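You operate a simulated robot arm through the tools that you are given. There is no shell and no other tool. Be economical: measure what you need, move in short steps, check, and stop when the job is done.

Carry out the task below with a simulated robot arm. There is one attempt and no reset: what you move stays moved.

Task
Buff the waxed top of the block with the cream band on the buff wheel.
Fine: arm over, pad down, one full turn of the green knob, pad up, arm clear; the block stays in.

Only the result counts: the job must be done as asked and must still hold three seconds after the hand-in. Knocking over, shifting, dropping, spilling or breaking anything else fails it.

Robot
A 6-joint arm with a two-finger parallel gripper, fixed in place. Base frame: the origin is at the foot of the arm, x ahead of it, y to its left, z up; the work surface is at about z = 950. Lengths are in mm, angles in degrees, forces in N, time in s.
With the tool pointing down near the work surface it reaches from about 220 to 660 mm from the base axis. Its first joint turns from -66.0 to 66.0 degrees. Payload 2.9 kg.
Tool frame: the origin (TCP) lies between the finger pads and is the grasp point; the fingertips stand 30 mm ahead of it; z points along the fingers, y is the line along which they close. The gripper opens to 110 mm. The fingers are 20 mm wide and 10 mm thick; the gripper's body (48 by 112 mm) begins 55 mm behind the TCP.
Orientation is told as [roll, pitch, yaw] about the base's x, y, z axes, in that order, counted from this pose: with the fingers straight down and closing along the base's y, the tool's x points along the base's -x, its y along +y and its z along -z.

Tools
- The arm moves only by the tool apply_moves. Its argument "plan" is a list of rows, each a list of 3 entries, a list of its own where there are three numbers: the turn, a rotation vector about the base's x, y, z in degrees, then the shift along the base's x, y, z in mm, then the finger opening in mm, from 0 to 110. In form: [[[ax, ay, az], [dx, dy, dz], claw], ...]. A call has 1 to 20 rows; each row shifts and turns the commanded pose from where the row before left it. Each row takes 0.2 s and may step no farther than 50 mm and 8.6 degrees from the row before; otherwise, or with a gripper value out of range, the whole call is refused. A pose out of reach is approached as far as the arm can. The call stops where the force on the tool passes 40 N (or 10 N more than at its start, if that is more) or the arm is blocked; 0.2 s more then pass. Each finger travels about 108 mm/s and halts on what it meets, pressing with about 37 N; the grip force reading is that of the motor and also rises with nothing between the fingers. The clock runs only during rows and for 0.2 s after the last one: add rows that do not move to give the fingers time. It gives the time, the measured TCP pose, the force on the tool (base axes), the opening and the grip force at its end, in the units of the frame above (readings bear some noise).
- Cameras (640 x 400 px; columns grow to the right, rows downward): "scene" is fixed at [83.7, 431.9, 1397.4]; the picture's right is [-0.73, -0.68, 0.00], its down [-0.30, 0.32, -0.90] and it looks along [0.61, -0.66, -0.44] (base axes); focal length 250 px, centre (320, 200). "wrist" rides on the gripper at [72, 17, -103] in the tool frame; the picture's right is [-0.23, 0.97, 0.00], its down [-0.76, -0.18, -0.62] and it looks along [-0.61, -0.14, 0.78] (tool axes); focal length 222 px, centre (320, 200). There is no depth. A picture from a camera that has moved, and an enlarged one, comes with that camera's place and axes in the base frame and with its lens.
- grab_frame(camera): a new picture of that camera. No time passes.
- enlarge(camera, box): a new picture of the part [left, top, right, bottom] of that camera's present view, enlarged. No time passes.
- close_job(): hands the job in; it is judged then, once.

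Go step by step. Nothing tells you positions but the pictures and the camera data: compare them with the known pose of the tool, close in by small moves and look again before you grip or let go. The budget is 120 turns and 84 pictures, counting those below and the enlarged ones. Unless the task says otherwise, let go and move clear before handing in, and close with one line.

The tools are called after "Request:" by a JSON object that holds its "name" and its "arguments". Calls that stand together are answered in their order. apply_moves: Moves the arm, as the interface text tells. Its arguments: {"type":"object","properties":{"plan":{"type":"array"}},"required":["plan"]} The other tools are called the same way: grab_frame (camera) takes a picture; enlarge (camera, box) takes an enlarged picture of a part of a camera's view; close_job () hands the job in.

At the start:

```text
time: 0.0
ee_pos: [297.2, 113.2, 1328.5]
tcp_rot: [0.0, -0.2, -0.1]
wrist_force: [0.5, 0.4, 0.3]
finger_gap: 110.0
grasp_force: 0.0
```

scene: 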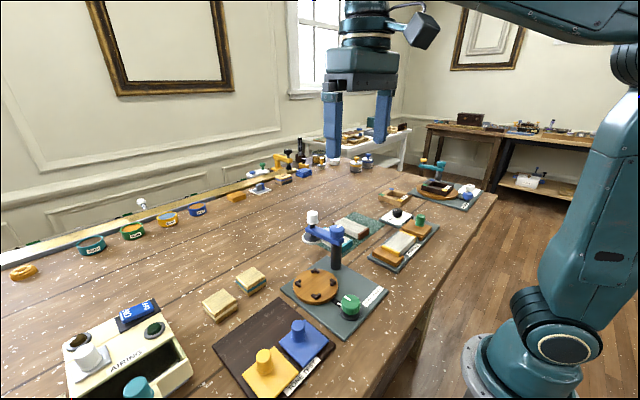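
wrist: 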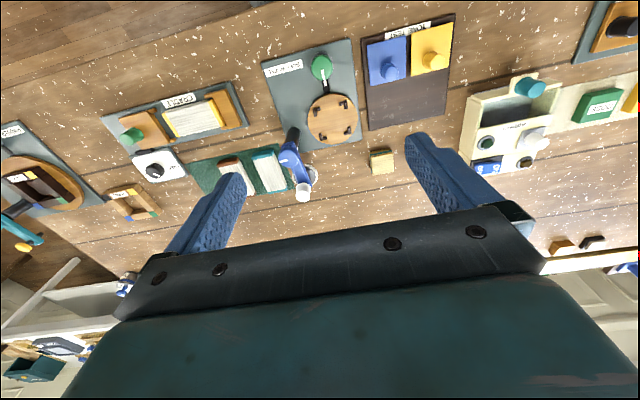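

I see a bench with several stations: a turntable with a blue swing arm and a green knob, presses, blocks. I'll look closer to identify the buff wheel and the block with the cream band.

Request:
{"name": "enlarge", "arguments": {"camera": "scene", "box": [180, 200, 400, 340]}}

Request:
{"name": "enlarge", "arguments": {"camera": "wrist", "box": [240, 20, 480, 210]}}

Request:
{"name": "enlarge", "arguments": {"camera": "scene", "box": [340, 140, 500, 280]}}

Request:
{"name": "enlarge", "arguments": {"camera": "scene", "box": [40, 260, 340, 400]}}

Request:
{"name": "enlarge", "arguments": {"camera": "wrist", "box": [0, 60, 260, 260]}}

```text
2.86 times, centred on (290, 270) of scene
camera zoom: at [83.7, 431.9, 1397.4], right [-0.73, -0.68, 0.0], down [-0.3, 0.32, -0.9], along [0.61, -0.66, -0.44], focal length 713 px, centre (406, 0)
```

zoom: 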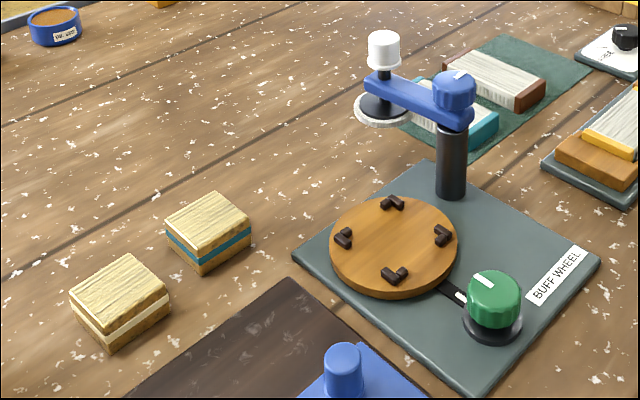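

```text
2.11 times, centred on (360, 115) of wrist
camera zoom: at [224.4, 131.9, 1432.6], right [0.23, 0.97, 0.0], down [0.76, -0.18, 0.62], along [0.61, -0.14, -0.78], focal length 468 px, centre (236, 379)
```

zoom: 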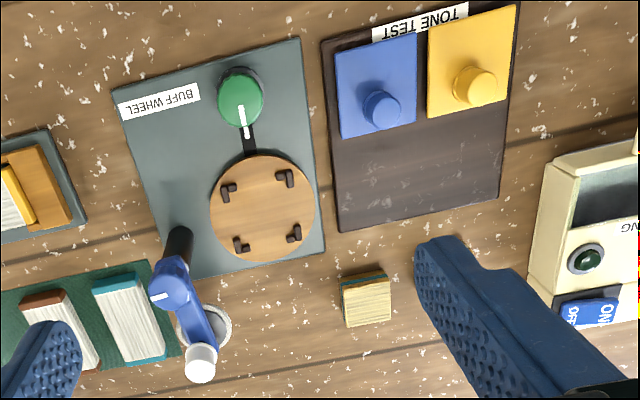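

```text
2.86 times, centred on (420, 210) of scene
camera zoom: at [83.7, 431.9, 1397.4], right [-0.73, -0.68, 0.0], down [-0.3, 0.32, -0.9], along [0.61, -0.66, -0.44], focal length 713 px, centre (34, 171)
```

zoom: 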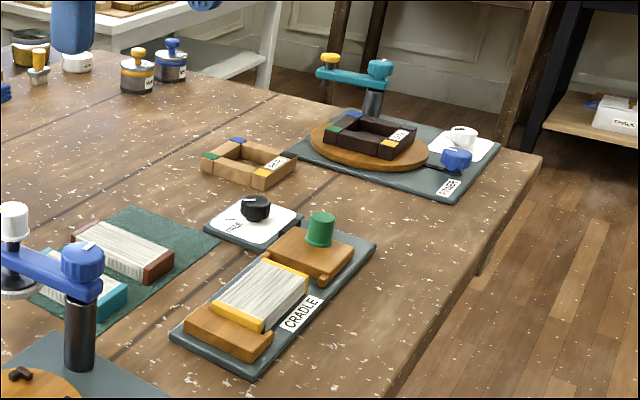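

```text
2.13 times, centred on (190, 330) of scene
camera zoom: at [83.7, 431.9, 1397.4], right [-0.73, -0.68, 0.0], down [-0.3, 0.32, -0.9], along [0.61, -0.66, -0.44], focal length 533 px, centre (597, -77)
```

zoom: 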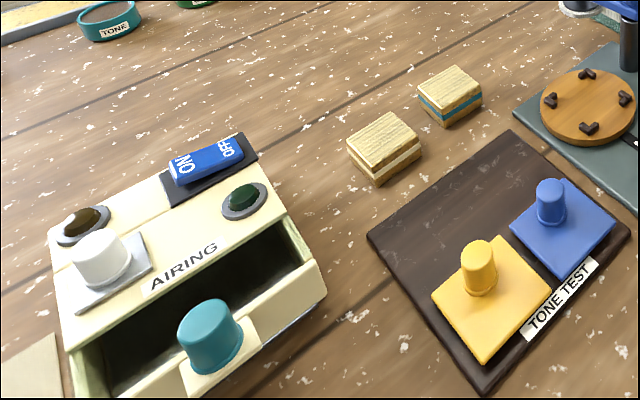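

```text
2.00 times, centred on (130, 160) of wrist
camera zoom: at [224.4, 131.9, 1432.6], right [0.23, 0.97, 0.0], down [0.76, -0.18, 0.62], along [0.61, -0.14, -0.78], focal length 444 px, centre (700, 280)
```

zoom: 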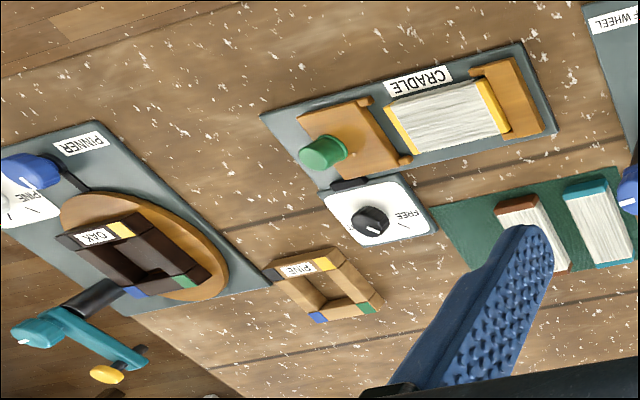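

The buff wheel is the grey plate with a round table at about (382,124), its green knob at (282,125) and the post at (400,31). The cream-band block is near (487,298). I'll move above that block and look.

Request:
{"name": "apply_moves", "arguments": {"plan": [[[0, 0, 0], [32, 31, -30], 110], [[0, 0, 0], [32, 31, -30], 110], [[0, 0, 0], [32, 31, -30], 110], [[0, 0, 0], [32, 31, -30], 110], [[0, 0, 0], [32, 31, -30], 110], [[0, 0, 0], [30, 30, -28], 110], [[0, 0, 0], [0, 0, 0], 110]]}}

Request:
{"name": "grab_frame", "arguments": {"camera": "wrist"}}

Request:
{"name": "grab_frame", "arguments": {"camera": "scene"}}

```text
refused: row 1 steps farther than a row can; nothing moved
```

```text
76 pictures are left
camera wrist: at [224.4, 131.9, 1432.6], right [0.23, 0.97, 0.0], down [0.76, -0.18, 0.62], along [0.61, -0.14, -0.78], focal length 222 px, centre (320, 200)
```

wrist: 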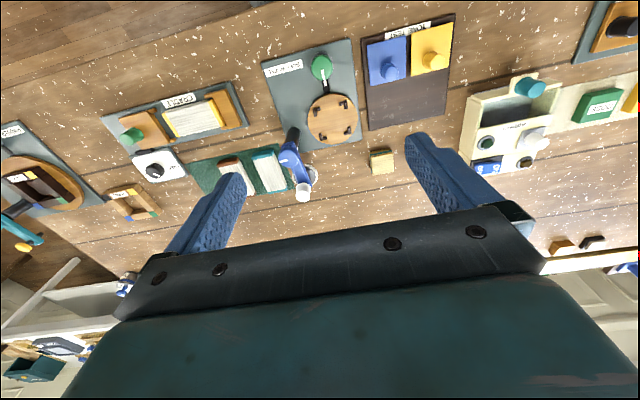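

```text
75 pictures are left
```

scene: 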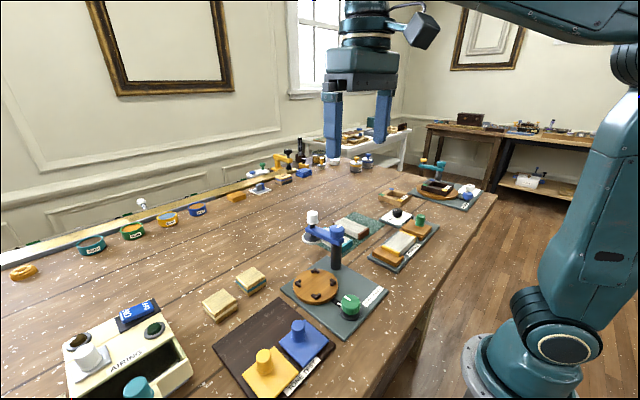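

The step norm was over 50 mm, so I'll use smaller steps.

Request:
{"name": "apply_moves", "arguments": {"plan": [[[0, 0, 0], [27, 26, -25], 110], [[0, 0, 0], [27, 26, -25], 110], [[0, 0, 0], [27, 26, -25], 110], [[0, 0, 0], [27, 26, -25], 110], [[0, 0, 0], [27, 26, -25], 110], [[0, 0, 0], [27, 26, -25], 110], [[0, 0, 0], [27, 26, -25], 110], [[0, 0, 0], [0, 0, 0], 110]]}}

Request:
{"name": "grab_frame", "arguments": {"camera": "wrist"}}

```text
time: 1.8
ee_pos: [485.7, 297.8, 1153.6]
tcp_rot: [0.0, 0.0, 0.0]
wrist_force: [0.5, -0.1, 0.0]
finger_gap: 109.8
grasp_force: 0.0
```

```text
74 pictures are left
camera wrist: at [415.4, 315.3, 1256.6], right [0.23, 0.97, 0.0], down [0.76, -0.18, 0.62], along [0.61, -0.14, -0.78], focal length 222 px, centre (320, 200)
```

wrist: 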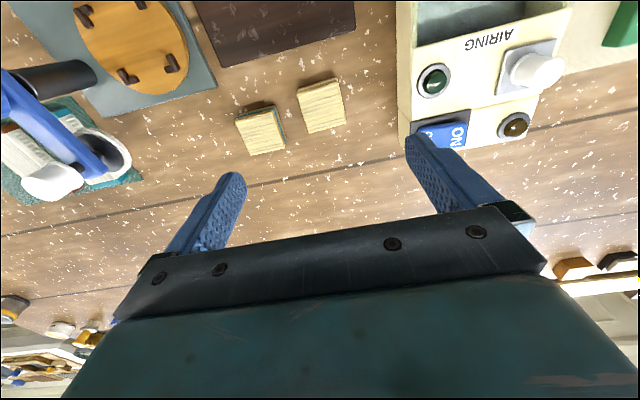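

Both blocks are in view; I'll enlarge to measure the pose of the cream block (the right one).

Request:
{"name": "enlarge", "arguments": {"camera": "wrist", "box": [220, 60, 380, 160]}}

Request:
{"name": "enlarge", "arguments": {"camera": "wrist", "box": [0, 0, 240, 200]}}

Request:
{"name": "enlarge", "arguments": {"camera": "scene", "box": [190, 255, 280, 330]}}

```text
4.00 times, centred on (300, 110) of wrist
camera zoom: at [415.4, 315.3, 1256.6], right [0.23, 0.97, 0.0], down [0.76, -0.18, 0.62], along [0.61, -0.14, -0.78], focal length 888 px, centre (400, 560)
```

zoom: 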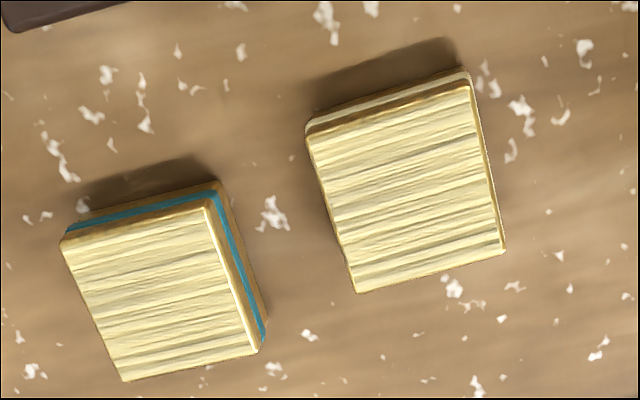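

```text
2.00 times, centred on (120, 100) of wrist
camera zoom: at [415.4, 315.3, 1256.6], right [0.23, 0.97, 0.0], down [0.76, -0.18, 0.62], along [0.61, -0.14, -0.78], focal length 444 px, centre (720, 400)
```

zoom: 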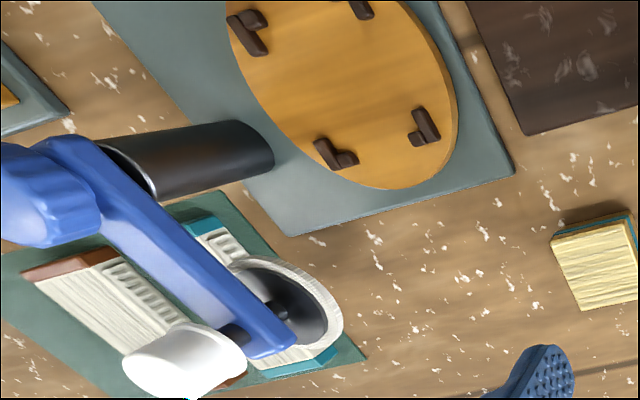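

```text
5.33 times, centred on (235, 292) of scene
camera zoom: at [83.7, 432.0, 1397.4], right [-0.73, -0.68, 0.0], down [-0.3, 0.32, -0.9], along [0.61, -0.66, -0.44], focal length 1331 px, centre (773, -293)
```

zoom: 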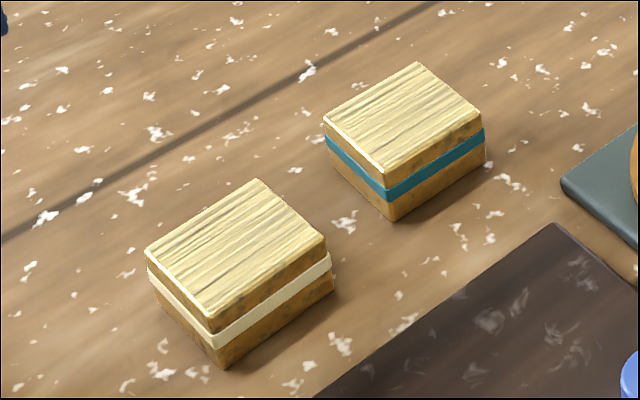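

The cream block is about 50 × 50 × 20 mm at (498,299), turned about +2.5°. The teal block is only about 34 mm away, so I'll narrow the opening to 72 before descending part-way and checking again.

Request:
{"name": "apply_moves", "arguments": {"plan": [[[0, 0, 2.5], [12.5, 1.5, -30], 72], [[0, 0, 0], [0, 0, -40], 72], [[0, 0, 0], [0, 0, -43], 72], [[0, 0, 0], [0, 0, 0], 72]]}}

Request:
{"name": "grab_frame", "arguments": {"camera": "wrist"}}

Request:
{"name": "enlarge", "arguments": {"camera": "scene", "box": [180, 220, 300, 330]}}

```text
time: 2.8
ee_pos: [499.6, 297.7, 1037.8]
tcp_rot: [-0.1, -0.1, 2.4]
wrist_force: [0.1, -0.2, -0.8]
finger_gap: 72.1
grasp_force: 0.0
```

```text
70 pictures are left
camera wrist: at [427.3, 312.5, 1141.7], right [0.18, 0.98, 0.0], down [0.77, -0.14, 0.62], along [0.61, -0.12, -0.78], focal length 222 px, centre (320, 200)
```

wrist: 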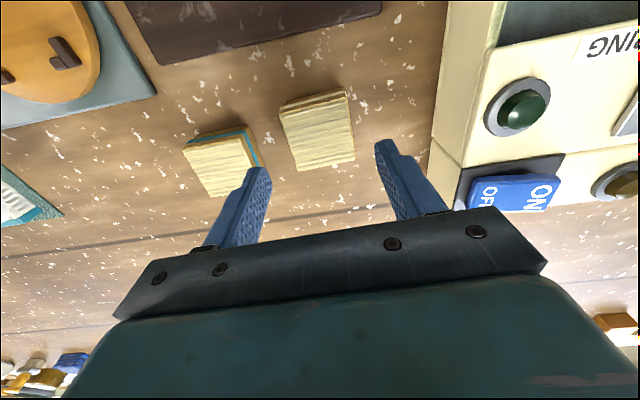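

```text
3.64 times, centred on (240, 275) of scene
camera zoom: at [83.7, 431.9, 1397.4], right [-0.73, -0.68, 0.0], down [-0.3, 0.32, -0.9], along [0.61, -0.66, -0.44], focal length 908 px, centre (611, -73)
```

zoom: 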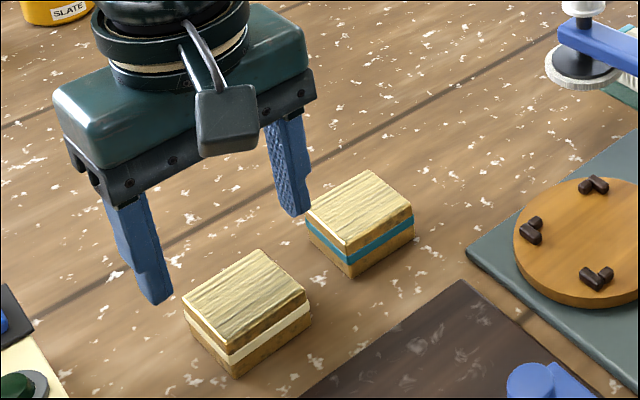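

I'm aligned in y and about 4 mm too far in x. I'll correct that, descend so the fingertips stop about 5 mm above the bench, and close.

Request:
{"name": "apply_moves", "arguments": {"plan": [[[0, 0, 0], [-4, 0.5, -26], 72], [[0, 0, 0], [0, 0, -25], 72], [[0, 0, 0], [0, 0, 0], 72]]}}

Request:
{"name": "grab_frame", "arguments": {"camera": "wrist"}}

Request:
{"name": "enlarge", "arguments": {"camera": "scene", "box": [180, 220, 300, 330]}}

```text
time: 3.6
ee_pos: [495.5, 295.5, 986.7]
tcp_rot: [0.0, -0.1, 2.5]
wrist_force: [-0.5, -0.3, -0.5]
finger_gap: 72.0
grasp_force: 0.2
```

```text
68 pictures are left
camera wrist: at [422.3, 311.1, 1090.8], right [0.18, 0.98, 0.0], down [0.77, -0.14, 0.62], along [0.61, -0.12, -0.78], focal length 222 px, centre (320, 200)
```

wrist: 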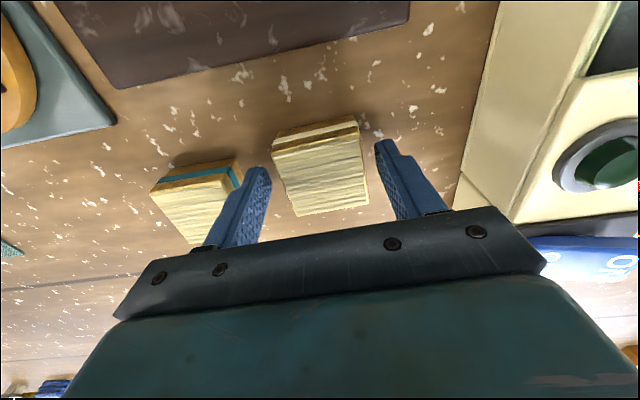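

```text
3.64 times, centred on (240, 275) of scene
camera zoom: at [83.7, 431.9, 1397.4], right [-0.73, -0.68, 0.0], down [-0.3, 0.32, -0.9], along [0.61, -0.66, -0.44], focal length 908 px, centre (611, -73)
```

zoom: 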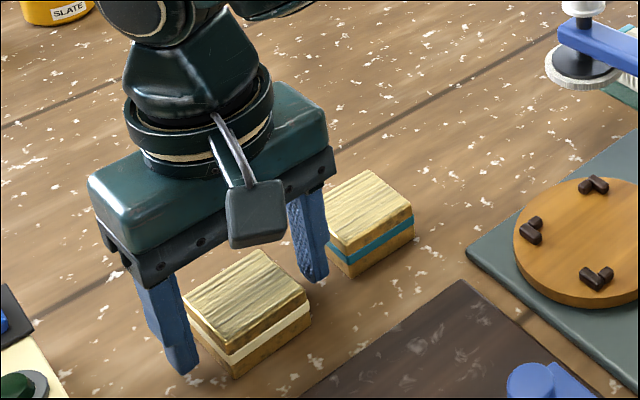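

The fingers straddle the cream block. I'll shift 2 mm in y, close, and lift.

Request:
{"name": "apply_moves", "arguments": {"plan": [[[0, 0, 0], [0, 2, 0], 72], [[0, 0, 0], [0, 0, 0], 60], [[0, 0, 0], [0, 0, 0], 50], [[0, 0, 0], [0, 0, 0], 40], [[0, 0, 0], [0, 0, 0], 40], [[0, 0, 0], [0, 0, 0], 40]]}}

Request:
{"name": "grab_frame", "arguments": {"camera": "wrist"}}

```text
time: 5.0
ee_pos: [494.6, 299.3, 988.9]
tcp_rot: [0.0, 0.0, 2.5]
wrist_force: [-0.7, -0.1, -0.2]
finger_gap: 49.0
grasp_force: 36.7
```

```text
66 pictures are left
camera wrist: at [422.0, 313.6, 1092.0], right [0.18, 0.98, 0.0], down [0.77, -0.14, 0.62], along [0.61, -0.12, -0.78], focal length 222 px, centre (320, 200)
```

wrist: 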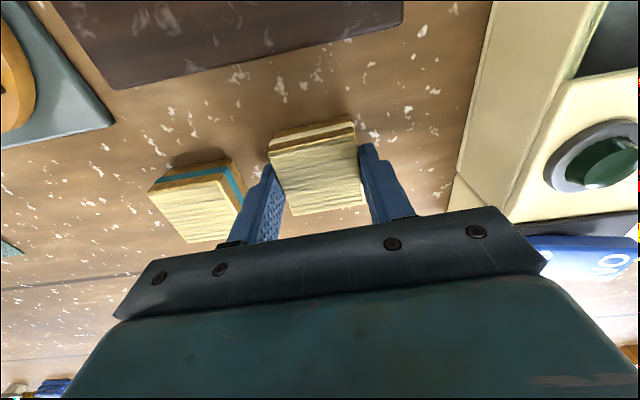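

The block is gripped (49 mm). I'll lift it and carry it above the wheel at a safe height.

Request:
{"name": "apply_moves", "arguments": {"plan": [[[0, 0, 0], [0, 0, 0], 40], [[0, 0, 0], [0, 0, 30], 40], [[0, 0, 0], [0, 0, 45], 40], [[0, 0, 0], [0, 0, 45], 40], [[0, 0, -2.5], [-18, -29, 0], 40], [[0, 0, 0], [-18, -29, 0], 40], [[0, 0, 0], [-18, -29, 0], 40], [[0, 0, 0], [-18, -29, 0], 40], [[0, 0, 0], [-18, -29, 0], 40], [[0, 0, 0], [-20, -31, 0], 40], [[0, 0, 0], [0, 0, 0], 40]]}}

Request:
{"name": "grab_frame", "arguments": {"camera": "wrist"}}

Request:
{"name": "grab_frame", "arguments": {"camera": "scene"}}

```text
time: 7.4
ee_pos: [385.6, 122.6, 1108.6]
tcp_rot: [-0.1, 0.1, 0.0]
wrist_force: [-0.5, 0.1, -0.6]
finger_gap: 49.1
grasp_force: 37.4
```

```text
65 pictures are left
camera wrist: at [313.2, 141.7, 1212.3], right [0.23, 0.97, 0.0], down [0.76, -0.18, 0.62], along [0.61, -0.14, -0.78], focal length 222 px, centre (320, 200)
```

wrist: 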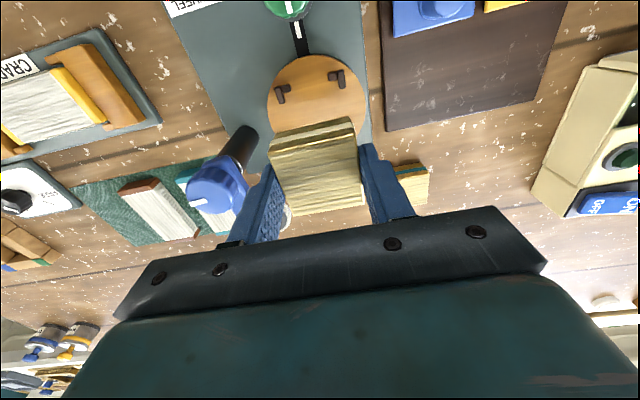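

```text
64 pictures are left
```

scene: 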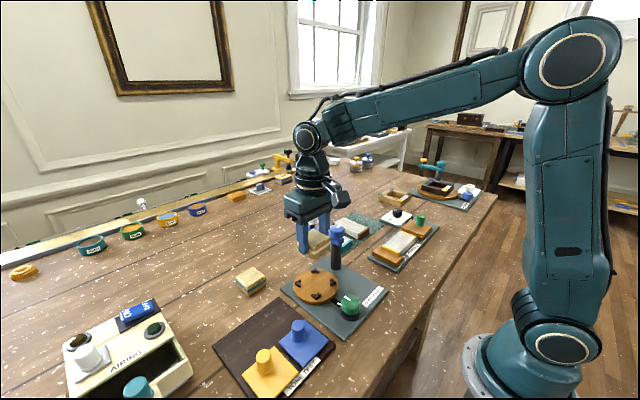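

The block hangs over the wheel. I'll enlarge both views to align it with the clips.

Request:
{"name": "enlarge", "arguments": {"camera": "wrist", "box": [240, 40, 400, 220]}}

Request:
{"name": "enlarge", "arguments": {"camera": "scene", "box": [275, 215, 365, 315]}}

```text
2.22 times, centred on (320, 130) of wrist
camera zoom: at [313.2, 141.7, 1212.3], right [0.23, 0.97, 0.0], down [0.76, -0.18, 0.62], along [0.61, -0.14, -0.78], focal length 494 px, centre (320, 356)
```

zoom: 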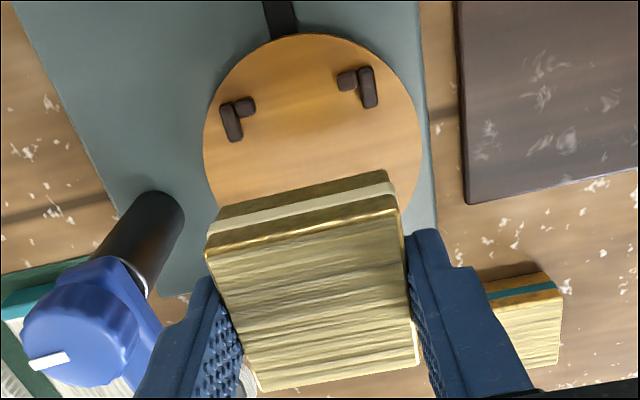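

```text
4.00 times, centred on (320, 265) of scene
camera zoom: at [83.6, 431.9, 1397.4], right [-0.73, -0.68, 0.0], down [-0.3, 0.32, -0.9], along [0.61, -0.66, -0.44], focal length 999 px, centre (320, -60)
```

zoom: 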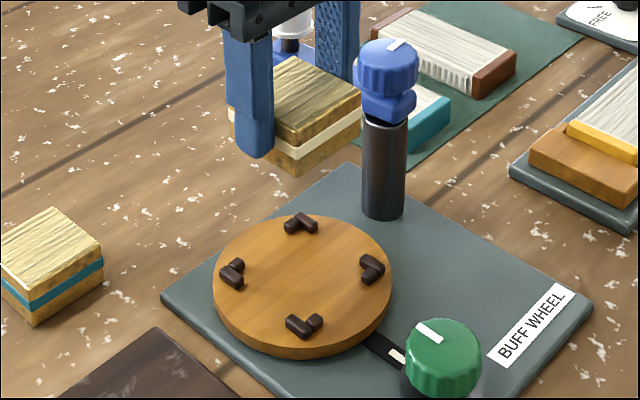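

The block is centred over the clips to within 2 mm. I'll descend to about 25 mm above the wheel and check again.

Request:
{"name": "apply_moves", "arguments": {"plan": [[[0, 0, 0], [-1.5, 0, -30], 40], [[0, 0, 0], [0, 0, -30], 40], [[0, 0, 0], [0, 0, -16], 40], [[0, 0, 0], [0, 0, 0], 40]]}}

Request:
{"name": "enlarge", "arguments": {"camera": "wrist", "box": [240, 80, 400, 230]}}

Request:
{"name": "enlarge", "arguments": {"camera": "scene", "box": [275, 225, 365, 315]}}

```text
time: 8.4
ee_pos: [381.0, 125.1, 1034.6]
tcp_rot: [0.0, -0.1, 0.0]
wrist_force: [0.3, -0.6, -1.2]
finger_gap: 48.7
grasp_force: 37.2
```

```text
2.67 times, centred on (320, 155) of wrist
camera zoom: at [309.9, 142.7, 1138.1], right [0.23, 0.97, 0.0], down [0.76, -0.18, 0.62], along [0.61, -0.14, -0.78], focal length 592 px, centre (320, 320)
```

zoom: 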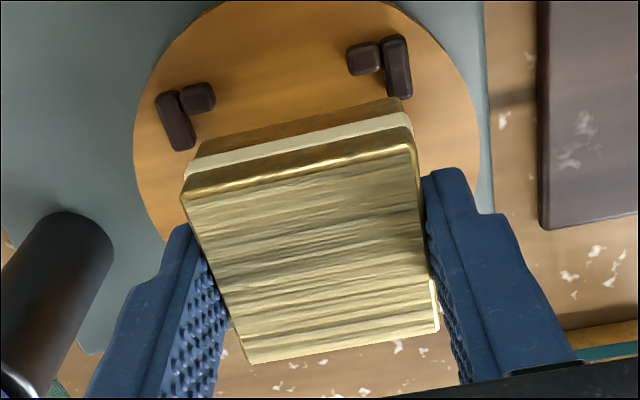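

```text
4.44 times, centred on (320, 270) of scene
camera zoom: at [83.7, 431.9, 1397.4], right [-0.73, -0.68, 0.0], down [-0.3, 0.32, -0.9], along [0.61, -0.66, -0.44], focal length 1110 px, centre (320, -111)
```

zoom: 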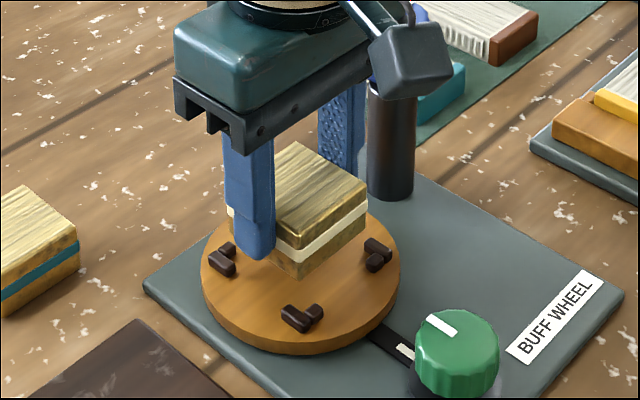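

The block sits about 3 mm too far in +y; x is good. I'll correct that, go down a little more and look before seating.

Request:
{"name": "apply_moves", "arguments": {"plan": [[[0, 0, 0], [0.5, -2.5, 0], 40], [[0, 0, 0], [0, 0, -12], 40], [[0, 0, 0], [0, 0, 0], 40]]}}

Request:
{"name": "enlarge", "arguments": {"camera": "wrist", "box": [240, 80, 400, 230]}}

Request:
{"name": "enlarge", "arguments": {"camera": "scene", "box": [275, 225, 365, 315]}}

```text
time: 9.2
ee_pos: [383.4, 121.6, 1022.4]
tcp_rot: [0.0, -0.1, 0.0]
wrist_force: [-0.3, 0.9, 0.0]
finger_gap: 49.1
grasp_force: 36.7
```

```text
2.67 times, centred on (320, 155) of wrist
camera zoom: at [311.0, 139.8, 1126.6], right [0.23, 0.97, 0.0], down [0.76, -0.18, 0.62], along [0.61, -0.14, -0.78], focal length 592 px, centre (320, 320)
```

zoom: 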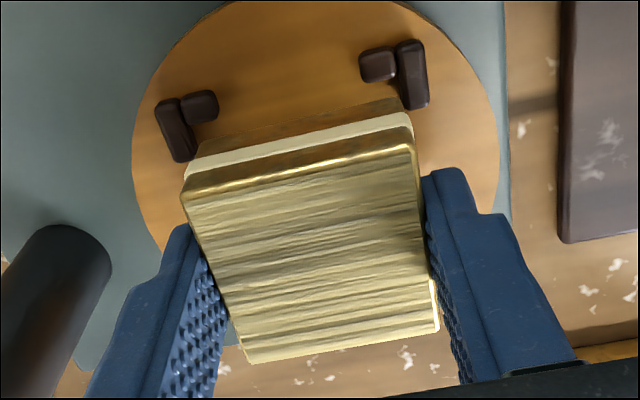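

```text
4.44 times, centred on (320, 270) of scene
camera zoom: at [83.7, 431.9, 1397.4], right [-0.73, -0.68, 0.0], down [-0.3, 0.32, -0.9], along [0.61, -0.66, -0.44], focal length 1110 px, centre (320, -111)
```

zoom: 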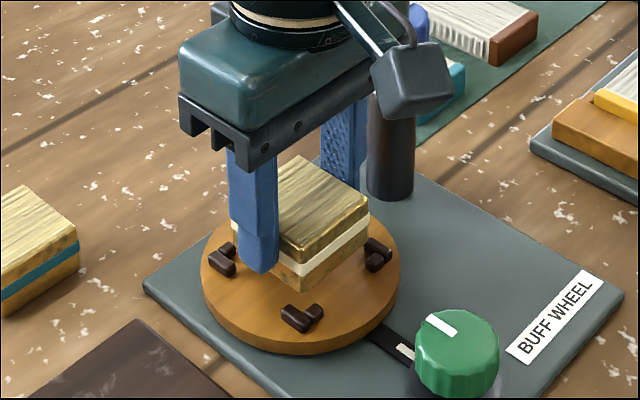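

The alignment looks right. One closer scene view will check the near corner before seating.

Request:
{"name": "enlarge", "arguments": {"camera": "scene", "box": [300, 260, 340, 305]}}

Request:
{"name": "enlarge", "arguments": {"camera": "wrist", "box": [270, 80, 360, 140]}}

```text
8.89 times, centred on (320, 282) of scene
camera zoom: at [83.7, 431.9, 1397.4], right [-0.73, -0.68, 0.0], down [-0.3, 0.32, -0.9], along [0.61, -0.66, -0.44], focal length 2219 px, centre (320, -533)
```

zoom: 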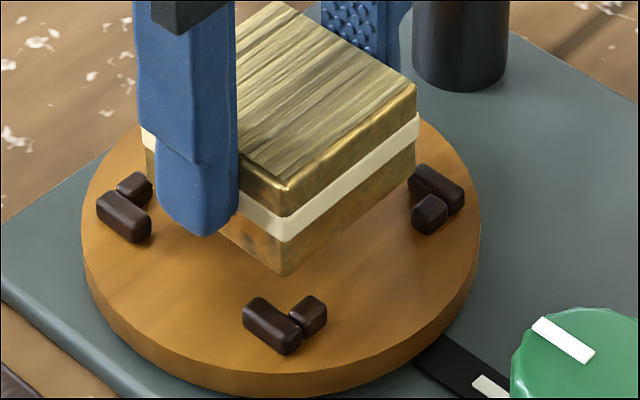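

```text
6.67 times, centred on (315, 110) of wrist
camera zoom: at [311.0, 139.8, 1126.6], right [0.23, 0.97, 0.0], down [0.76, -0.18, 0.62], along [0.61, -0.14, -0.78], focal length 1481 px, centre (353, 800)
```

zoom: 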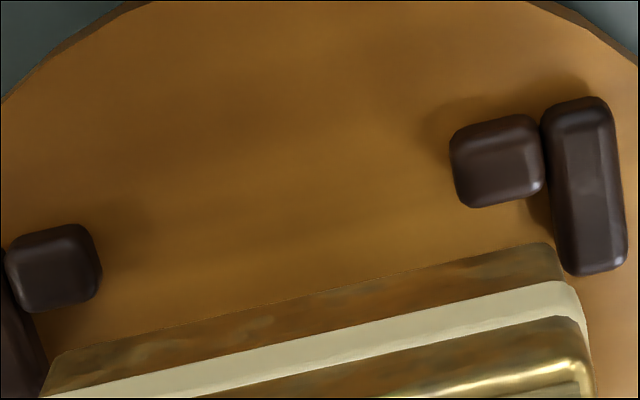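

The block is aligned with all visible clips. I'll lower it onto the wheel.

Request:
{"name": "apply_moves", "arguments": {"plan": [[[0, 0, 0], [0, 0, -6], 40], [[0, 0, 0], [0, 0, -5], 40], [[0, 0, 0], [0, 0, 0], 40]]}}

Request:
{"name": "enlarge", "arguments": {"camera": "scene", "box": [300, 260, 340, 305]}}

```text
time: 10.0
ee_pos: [382.6, 121.7, 1011.0]
tcp_rot: [0.0, -0.1, 0.0]
wrist_force: [0.2, 0.6, -0.9]
finger_gap: 48.8
grasp_force: 37.3
```

```text
8.89 times, centred on (320, 282) of scene
camera zoom: at [83.7, 431.9, 1397.4], right [-0.73, -0.68, 0.0], down [-0.3, 0.32, -0.9], along [0.61, -0.66, -0.44], focal length 2219 px, centre (320, -533)
```

zoom: 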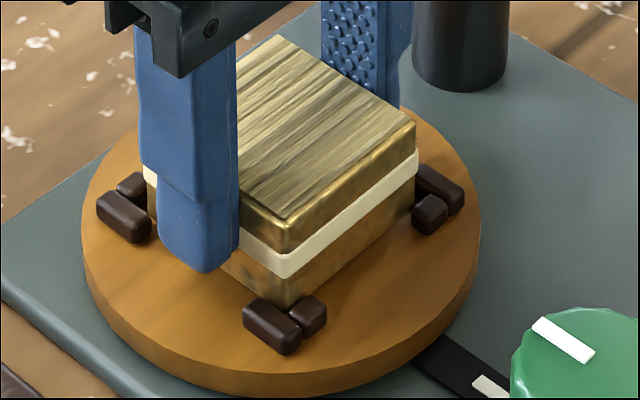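

The corner is entering between the clips cleanly. I'll lower it the last few millimetres.

Request:
{"name": "apply_moves", "arguments": {"plan": [[[0, 0, 0], [0, 0, -1.5], 40], [[0, 0, 0], [0, 0, -1.5], 40], [[0, 0, 0], [0, 0, -1], 40], [[0, 0, 0], [0, 0, 0], 40]]}}

Request:
{"name": "enlarge", "arguments": {"camera": "scene", "box": [300, 260, 340, 305]}}

```text
time: 11.0
ee_pos: [382.5, 121.8, 1008.2]
tcp_rot: [0.0, -0.2, 0.0]
wrist_force: [-2.1, -0.2, 14.5]
finger_gap: 48.9
grasp_force: 37.4
```

```text
8.89 times, centred on (320, 282) of scene
camera zoom: at [83.4, 431.9, 1397.4], right [-0.73, -0.68, 0.0], down [-0.3, 0.32, -0.9], along [0.61, -0.66, -0.44], focal length 2219 px, centre (320, -533)
```

zoom: 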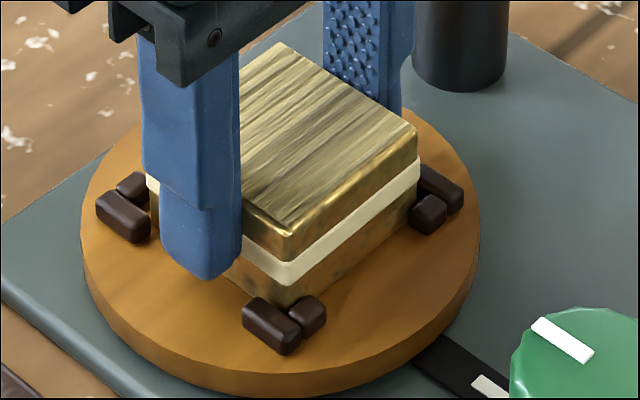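

Contact is at the expected height (14.5 N) and the block is seated. I'll release and lift, then check.

Request:
{"name": "apply_moves", "arguments": {"plan": [[[0, 0, 0], [0, 0, 0.5], 49], [[0, 0, 0], [0, 0, 0], 54], [[0, 0, 0], [0, 0, 0], 64], [[0, 0, 0], [0, 0, 0], 64], [[0, 0, 0], [0, 0, 30], 64], [[0, 0, 0], [0, 0, 45], 64], [[0, 0, 0], [0, 0, 45], 64], [[0, 0, 0], [0, 0, 0], 64]]}}

Request:
{"name": "enlarge", "arguments": {"camera": "scene", "box": [275, 200, 395, 320]}}

Request:
{"name": "grab_frame", "arguments": {"camera": "wrist"}}

```text
time: 12.8
ee_pos: [381.8, 121.4, 1128.2]
tcp_rot: [-0.1, 0.1, 0.0]
wrist_force: [0.4, 0.7, 0.0]
finger_gap: 63.9
grasp_force: 0.1
```

```text
3.33 times, centred on (335, 260) of scene
camera zoom: at [83.6, 431.9, 1397.4], right [-0.73, -0.68, 0.0], down [-0.3, 0.32, -0.9], along [0.61, -0.66, -0.44], focal length 832 px, centre (270, 0)
```

zoom: 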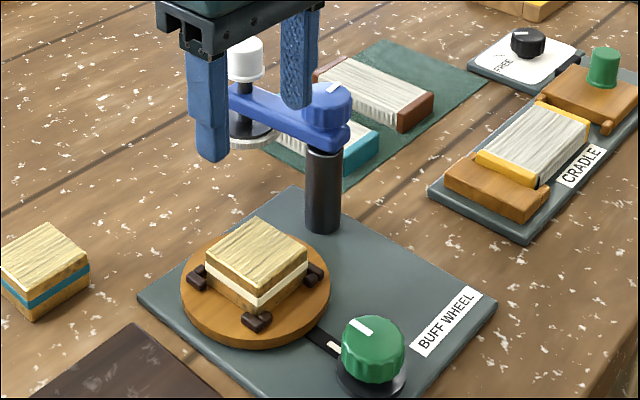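

```text
52 pictures are left
camera wrist: at [309.6, 139.4, 1231.3], right [0.23, 0.97, 0.0], down [0.76, -0.18, 0.62], along [0.61, -0.14, -0.78], focal length 222 px, centre (320, 200)
```

wrist: 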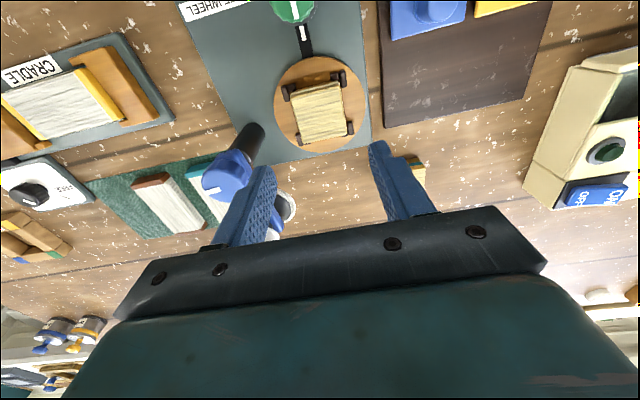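

The block sits squarely between the four clips. Next I'll move above the swing arm to measure its white handle and pivot.

Request:
{"name": "apply_moves", "arguments": {"plan": [[[0, 0, 0], [0, 0, 45], 64], [[0, 0, 0], [30, -20, 27], 110], [[0, 0, 0], [30, -20, 0], 110], [[0, 0, 0], [28, -20, 0], 110], [[0, 0, 0], [0, 0, 0], 110]]}}

Request:
{"name": "grab_frame", "arguments": {"camera": "wrist"}}

Request:
{"name": "enlarge", "arguments": {"camera": "scene", "box": [290, 195, 390, 275]}}

```text
time: 14.0
ee_pos: [468.9, 58.9, 1197.0]
tcp_rot: [0.0, -0.1, 0.1]
wrist_force: [0.4, 0.4, -0.2]
finger_gap: 110.1
grasp_force: 0.1
```

```text
51 pictures are left
camera wrist: at [397.5, 76.9, 1300.6], right [0.23, 0.97, 0.0], down [0.76, -0.18, 0.62], along [0.61, -0.14, -0.78], focal length 222 px, centre (320, 200)
```

wrist: 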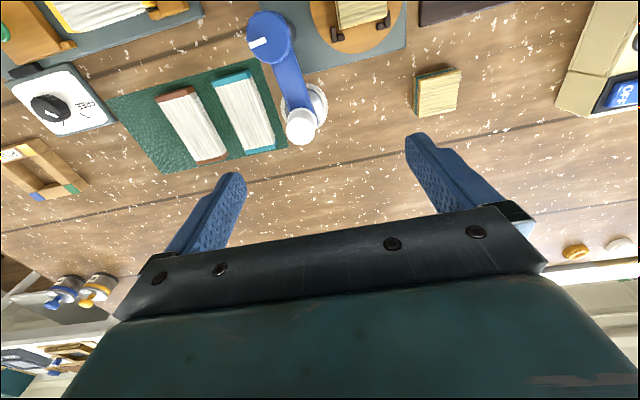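

```text
5.00 times, centred on (340, 235) of scene
camera zoom: at [83.7, 431.9, 1397.4], right [-0.73, -0.68, 0.0], down [-0.3, 0.32, -0.9], along [0.61, -0.66, -0.44], focal length 1248 px, centre (220, 25)
```

zoom: 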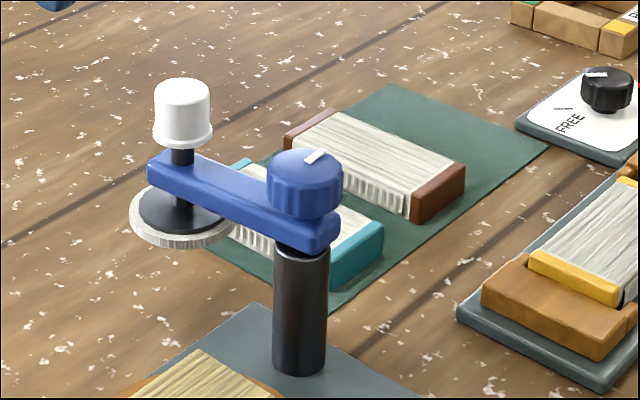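

I estimate the pivot at (398,34), the white handle at (474,37) with its top at z≈1080–1088, and the pad's underside at about 1009. I'll go down above the handle and verify.

Request:
{"name": "apply_moves", "arguments": {"plan": [[[0, 0, 0], [5, -21, -20], 60], [[0, 0, 0], [0, 0, -40], 60], [[0, 0, 0], [0, 0, 0], 60]]}}

Request:
{"name": "grab_frame", "arguments": {"camera": "wrist"}}

Request:
{"name": "enlarge", "arguments": {"camera": "scene", "box": [280, 175, 380, 265]}}

```text
time: 14.8
ee_pos: [474.7, 35.8, 1137.8]
tcp_rot: [0.1, -0.1, 0.0]
wrist_force: [-0.7, 0.6, 0.0]
finger_gap: 60.1
grasp_force: 0.0
```

```text
49 pictures are left
camera wrist: at [402.5, 54.3, 1240.8], right [0.23, 0.97, 0.0], down [0.76, -0.18, 0.62], along [0.61, -0.14, -0.78], focal length 222 px, centre (320, 200)
```

wrist: 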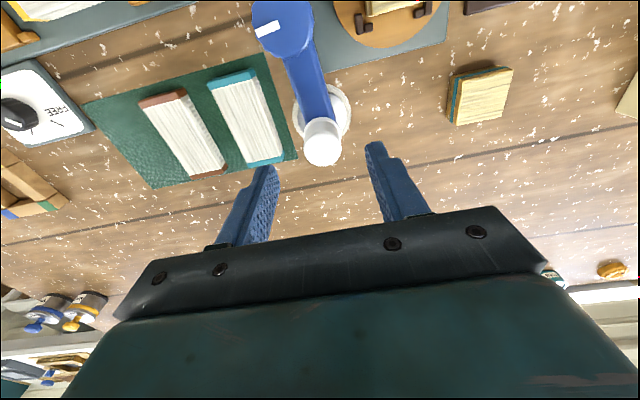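

```text
4.44 times, centred on (330, 220) of scene
camera zoom: at [83.7, 431.9, 1397.4], right [-0.73, -0.68, 0.0], down [-0.3, 0.32, -0.9], along [0.61, -0.66, -0.44], focal length 1110 px, centre (276, 111)
```

zoom: 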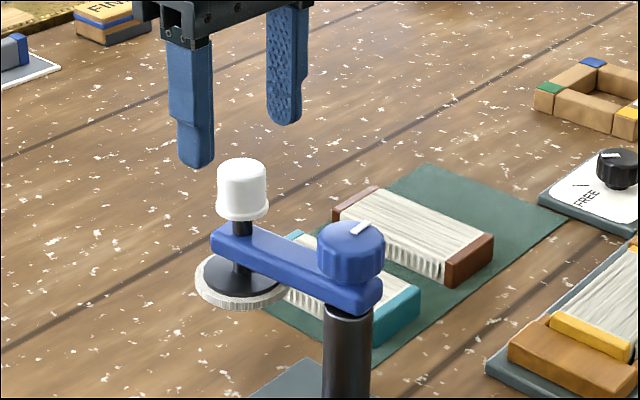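

The handle is at about (477,38.5). I'll centre on it and lower the fingertips to around the middle of the handle.

Request:
{"name": "apply_moves", "arguments": {"plan": [[[0, 0, 0], [2.5, 1.5, -20], 50], [[0, 0, 0], [0, 0, -16], 50], [[0, 0, 0], [0, 0, 0], 50]]}}

Request:
{"name": "grab_frame", "arguments": {"camera": "wrist"}}

Request:
{"name": "enlarge", "arguments": {"camera": "scene", "box": [290, 185, 370, 255]}}

```text
time: 15.6
ee_pos: [479.0, 42.3, 1101.8]
tcp_rot: [0.0, -0.1, 0.0]
wrist_force: [1.0, 0.7, 0.0]
finger_gap: 50.2
grasp_force: 0.0
```

```text
47 pictures are left
camera wrist: at [406.2, 60.7, 1205.0], right [0.23, 0.97, 0.0], down [0.76, -0.18, 0.62], along [0.61, -0.14, -0.78], focal length 222 px, centre (320, 200)
```

wrist: 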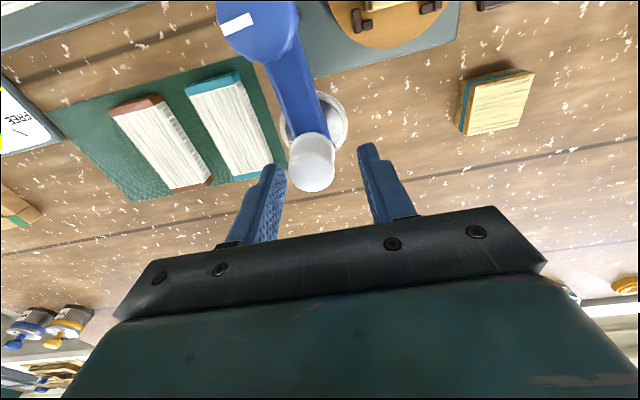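

```text
5.71 times, centred on (330, 220) of scene
camera zoom: at [83.7, 431.9, 1397.4], right [-0.73, -0.68, 0.0], down [-0.3, 0.32, -0.9], along [0.61, -0.66, -0.44], focal length 1426 px, centre (263, 86)
```

zoom: 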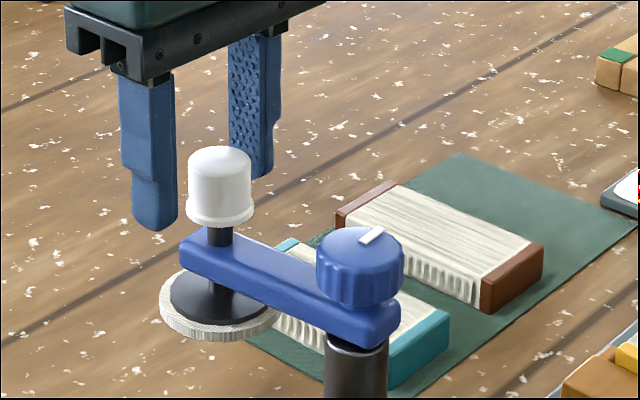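

I'm about 2 mm off centre. I'll correct it, lower slightly, and close to a loose cage (36 mm) around the handle.

Request:
{"name": "apply_moves", "arguments": {"plan": [[[0, 0, 0], [-1.5, -2, -3], 46], [[0, 0, 0], [0, 0, 0], 38], [[0, 0, 0], [0, 0, 0], 36], [[0, 0, 0], [0, 0, 0], 36]]}}

Request:
{"name": "grab_frame", "arguments": {"camera": "wrist"}}

Request:
{"name": "enlarge", "arguments": {"camera": "scene", "box": [290, 185, 370, 255]}}

```text
time: 16.6
ee_pos: [477.2, 40.3, 1099.8]
tcp_rot: [0.0, -0.2, 0.0]
wrist_force: [-0.2, -0.4, 1.2]
finger_gap: 36.2
grasp_force: 0.1
```

```text
45 pictures are left
camera wrist: at [404.9, 58.5, 1202.4], right [0.23, 0.97, 0.0], down [0.76, -0.18, 0.62], along [0.61, -0.14, -0.78], focal length 222 px, centre (320, 200)
```

wrist: 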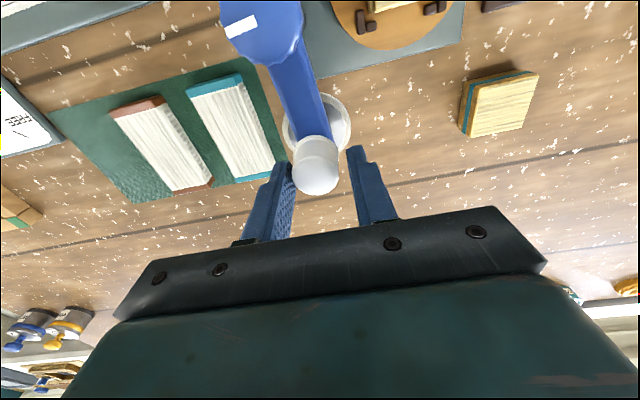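

```text
5.71 times, centred on (330, 220) of scene
camera zoom: at [83.7, 431.9, 1397.4], right [-0.73, -0.68, 0.0], down [-0.3, 0.32, -0.9], along [0.61, -0.66, -0.44], focal length 1426 px, centre (263, 86)
```

zoom: 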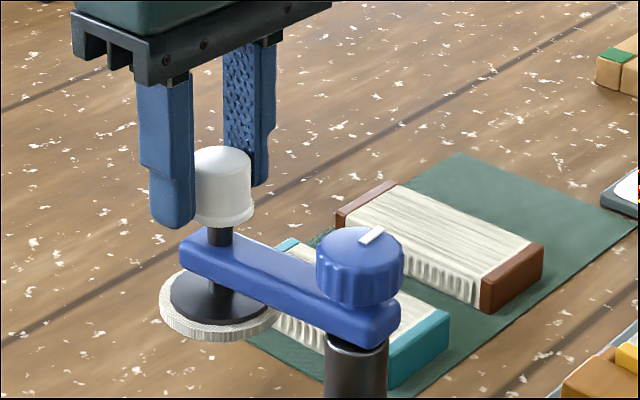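

The handle is caged. I'll test the swing toward the wheel with the first 20° of arc, following with yaw.

Request:
{"name": "apply_moves", "arguments": {"plan": [[[0, 0, 5], [-0.9, 6.9, 0], 36], [[0, 0, 5], [-1.4, 6.7, 0], 36], [[0, 0, 5], [-2.0, 6.6, 0], 36], [[0, 0, 5], [-2.6, 6.4, 0], 36], [[0, 0, 0], [0, 0, 0], 36]]}}

Request:
{"name": "enlarge", "arguments": {"camera": "scene", "box": [280, 185, 380, 265]}}

```text
time: 17.8
ee_pos: [471.1, 68.1, 1098.7]
tcp_rot: [0.0, -0.2, 20.1]
wrist_force: [-0.8, -0.5, -1.5]
finger_gap: 36.1
grasp_force: 0.6
```

```text
5.00 times, centred on (330, 225) of scene
camera zoom: at [83.6, 431.9, 1397.4], right [-0.73, -0.68, 0.0], down [-0.3, 0.32, -0.9], along [0.61, -0.66, -0.44], focal length 1248 px, centre (270, 75)
```

zoom: 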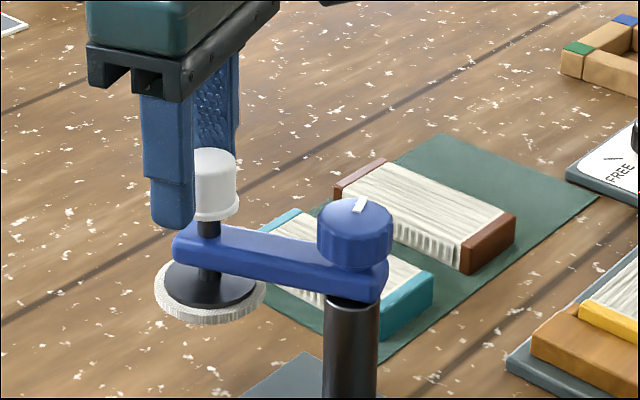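

The arm swings freely with no force. I'll continue along the arc until it points nearly at the wheel centre.

Request:
{"name": "apply_moves", "arguments": {"plan": [[[0, 0, 5], [-3.2, 6.2, 0], 36], [[0, 0, 5], [-3.6, 5.9, 0], 36], [[0, 0, 5], [-4.2, 5.5, 0], 36], [[0, 0, 5], [-4.6, 5.1, 0], 36], [[0, 0, 5], [-5.1, 4.7, 0], 36], [[0, 0, 5], [-5.4, 4.3, 0], 36], [[0, 0, 5], [-5.8, 3.7, 0], 36], [[0, 0, 5], [-6.1, 3.3, 0], 36], [[0, 0, 5], [-6.4, 2.7, 0], 36], [[0, 0, 5], [-6.5, 2.1, 0], 36], [[0, 0, 5], [-6.8, 1.6, 0], 36], [[0, 0, 5], [-6.8, 0.9, 0], 36], [[0, 0, 5], [-6.9, 0.4, 0], 36], [[0, 0, 0], [0, 0, 0], 36]]}}

Request:
{"name": "enlarge", "arguments": {"camera": "scene", "box": [260, 185, 380, 325]}}

Request:
{"name": "grab_frame", "arguments": {"camera": "wrist"}}

```text
time: 20.8
ee_pos: [399.0, 113.2, 1098.6]
tcp_rot: [0.0, 0.0, 85.1]
wrist_force: [-0.2, 0.6, -0.4]
finger_gap: 36.3
grasp_force: 0.1
```

```text
2.86 times, centred on (320, 255) of scene
camera zoom: at [83.6, 431.9, 1397.4], right [-0.73, -0.68, 0.0], down [-0.3, 0.32, -0.9], along [0.61, -0.66, -0.44], focal length 713 px, centre (320, 43)
```

zoom: 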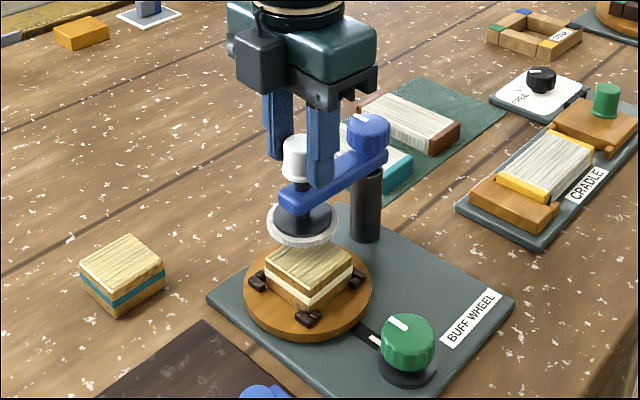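

```text
41 pictures are left
camera wrist: at [376.3, 42.5, 1203.9], right [-0.95, 0.31, 0.0], down [0.24, 0.74, 0.62], along [0.19, 0.59, -0.78], focal length 222 px, centre (320, 200)
```

wrist: 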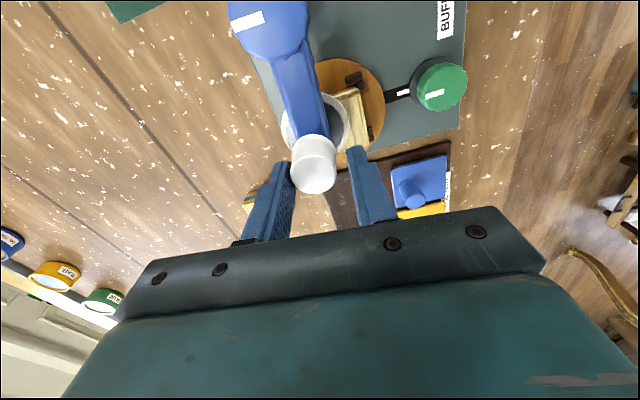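

The pad is roughly 11° short of the wheel centre. I'll swing farther.

Request:
{"name": "apply_moves", "arguments": {"plan": [[[0, 0, 5], [-6.9, -0.2, 0], 36], [[0, 0, 5], [-6.9, -0.9, 0], 36], [[0, 0, 1], [-1.4, -0.2, 0], 36], [[0, 0, 0], [0, 0, 0], 36]]}}

Request:
{"name": "enlarge", "arguments": {"camera": "scene", "box": [270, 215, 370, 315]}}

Request:
{"name": "enlarge", "arguments": {"camera": "wrist", "box": [220, 0, 480, 220]}}

```text
time: 21.8
ee_pos: [386.3, 110.4, 1100.6]
tcp_rot: [-0.3, -0.1, 95.9]
wrist_force: [21.2, -7.1, 1.0]
finger_gap: 46.4
grasp_force: 10.4
```

```text
4.00 times, centred on (320, 265) of scene
camera zoom: at [84.3, 431.7, 1397.4], right [-0.73, -0.68, 0.0], down [-0.3, 0.32, -0.9], along [0.61, -0.66, -0.44], focal length 999 px, centre (320, -60)
```

zoom: 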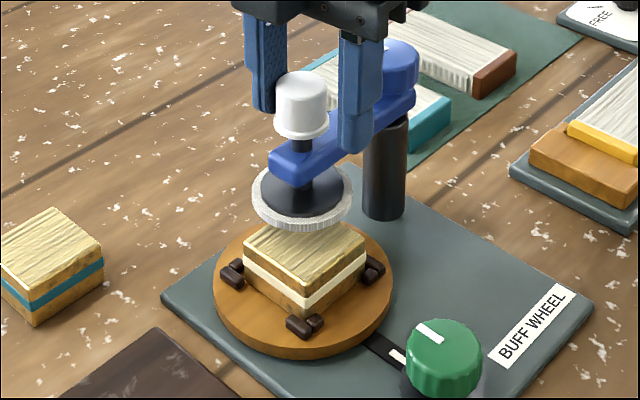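

```text
1.82 times, centred on (350, 110) of wrist
camera zoom: at [377.0, 37.8, 1203.5], right [-0.99, 0.13, 0.0], down [0.1, 0.77, 0.63], along [0.08, 0.62, -0.78], focal length 404 px, centre (266, 364)
```

zoom: 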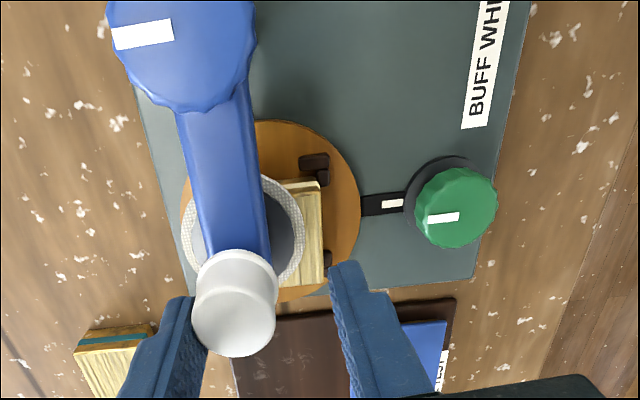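

The arm stopped against something at about 90° (the fingers were pushed open, 21 N). I'll look closely to see whether that is its stop or whether the pad is touching the block.

Request:
{"name": "enlarge", "arguments": {"camera": "scene", "box": [295, 240, 345, 300]}}

Request:
{"name": "enlarge", "arguments": {"camera": "scene", "box": [325, 215, 385, 275]}}

```text
6.67 times, centred on (320, 270) of scene
camera zoom: at [84.3, 431.7, 1397.4], right [-0.73, -0.68, 0.0], down [-0.3, 0.32, -0.9], along [0.61, -0.66, -0.44], focal length 1664 px, centre (320, -267)
```

zoom: 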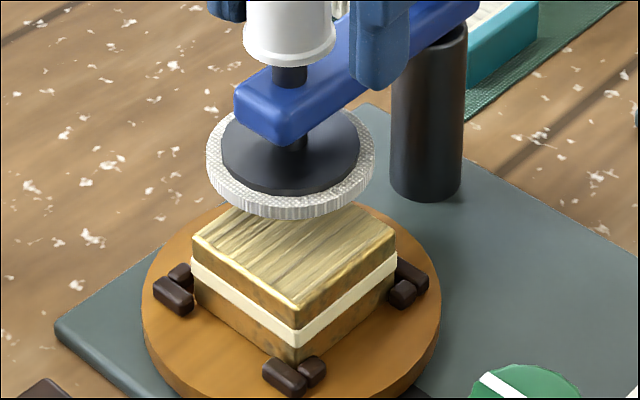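

```text
6.67 times, centred on (355, 245) of scene
camera zoom: at [84.3, 431.7, 1397.4], right [-0.73, -0.68, 0.0], down [-0.3, 0.32, -0.9], along [0.61, -0.66, -0.44], focal length 1664 px, centre (87, -100)
```

zoom: 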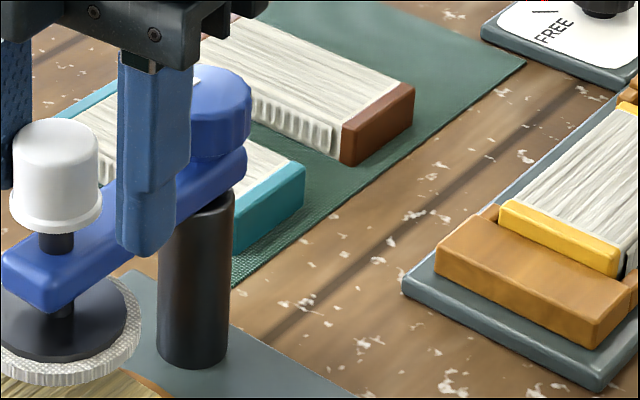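

The pad is clear above the block, so this is the arm's own end stop, with the pad over the block and offset so that a full turn sweeps the whole top. I'll re-centre on the handle and grip it.

Request:
{"name": "apply_moves", "arguments": {"plan": [[[0, 0, -3], [8, 0.5, 0], 46], [[0, 0, 0], [0, 0, 0], 40], [[0, 0, 0], [0, 0, 0], 30], [[0, 0, 0], [0, 0, 0], 20], [[0, 0, 0], [0, 0, 0], 20], [[0, 0, 0], [0, 0, 0], 20]]}}

Request:
{"name": "enlarge", "arguments": {"camera": "scene", "box": [285, 205, 365, 305]}}

```text
time: 23.2
ee_pos: [394.1, 112.3, 1100.0]
tcp_rot: [-0.4, -0.1, 93.0]
wrist_force: [24.1, 5.9, -5.1]
finger_gap: 31.9
grasp_force: 12.2
```

```text
4.00 times, centred on (325, 255) of scene
camera zoom: at [84.5, 432.1, 1397.3], right [-0.73, -0.68, 0.0], down [-0.3, 0.32, -0.9], along [0.61, -0.66, -0.44], focal length 999 px, centre (300, -20)
```

zoom: 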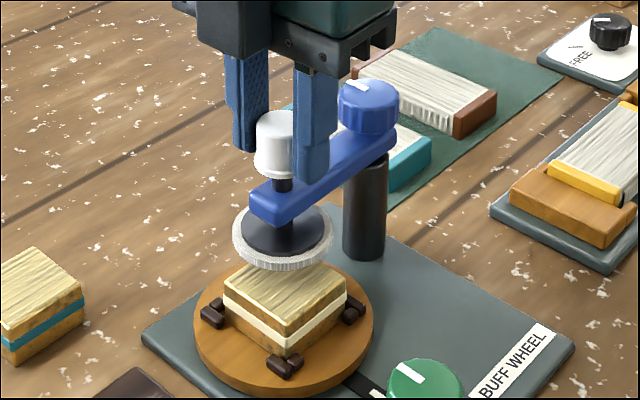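

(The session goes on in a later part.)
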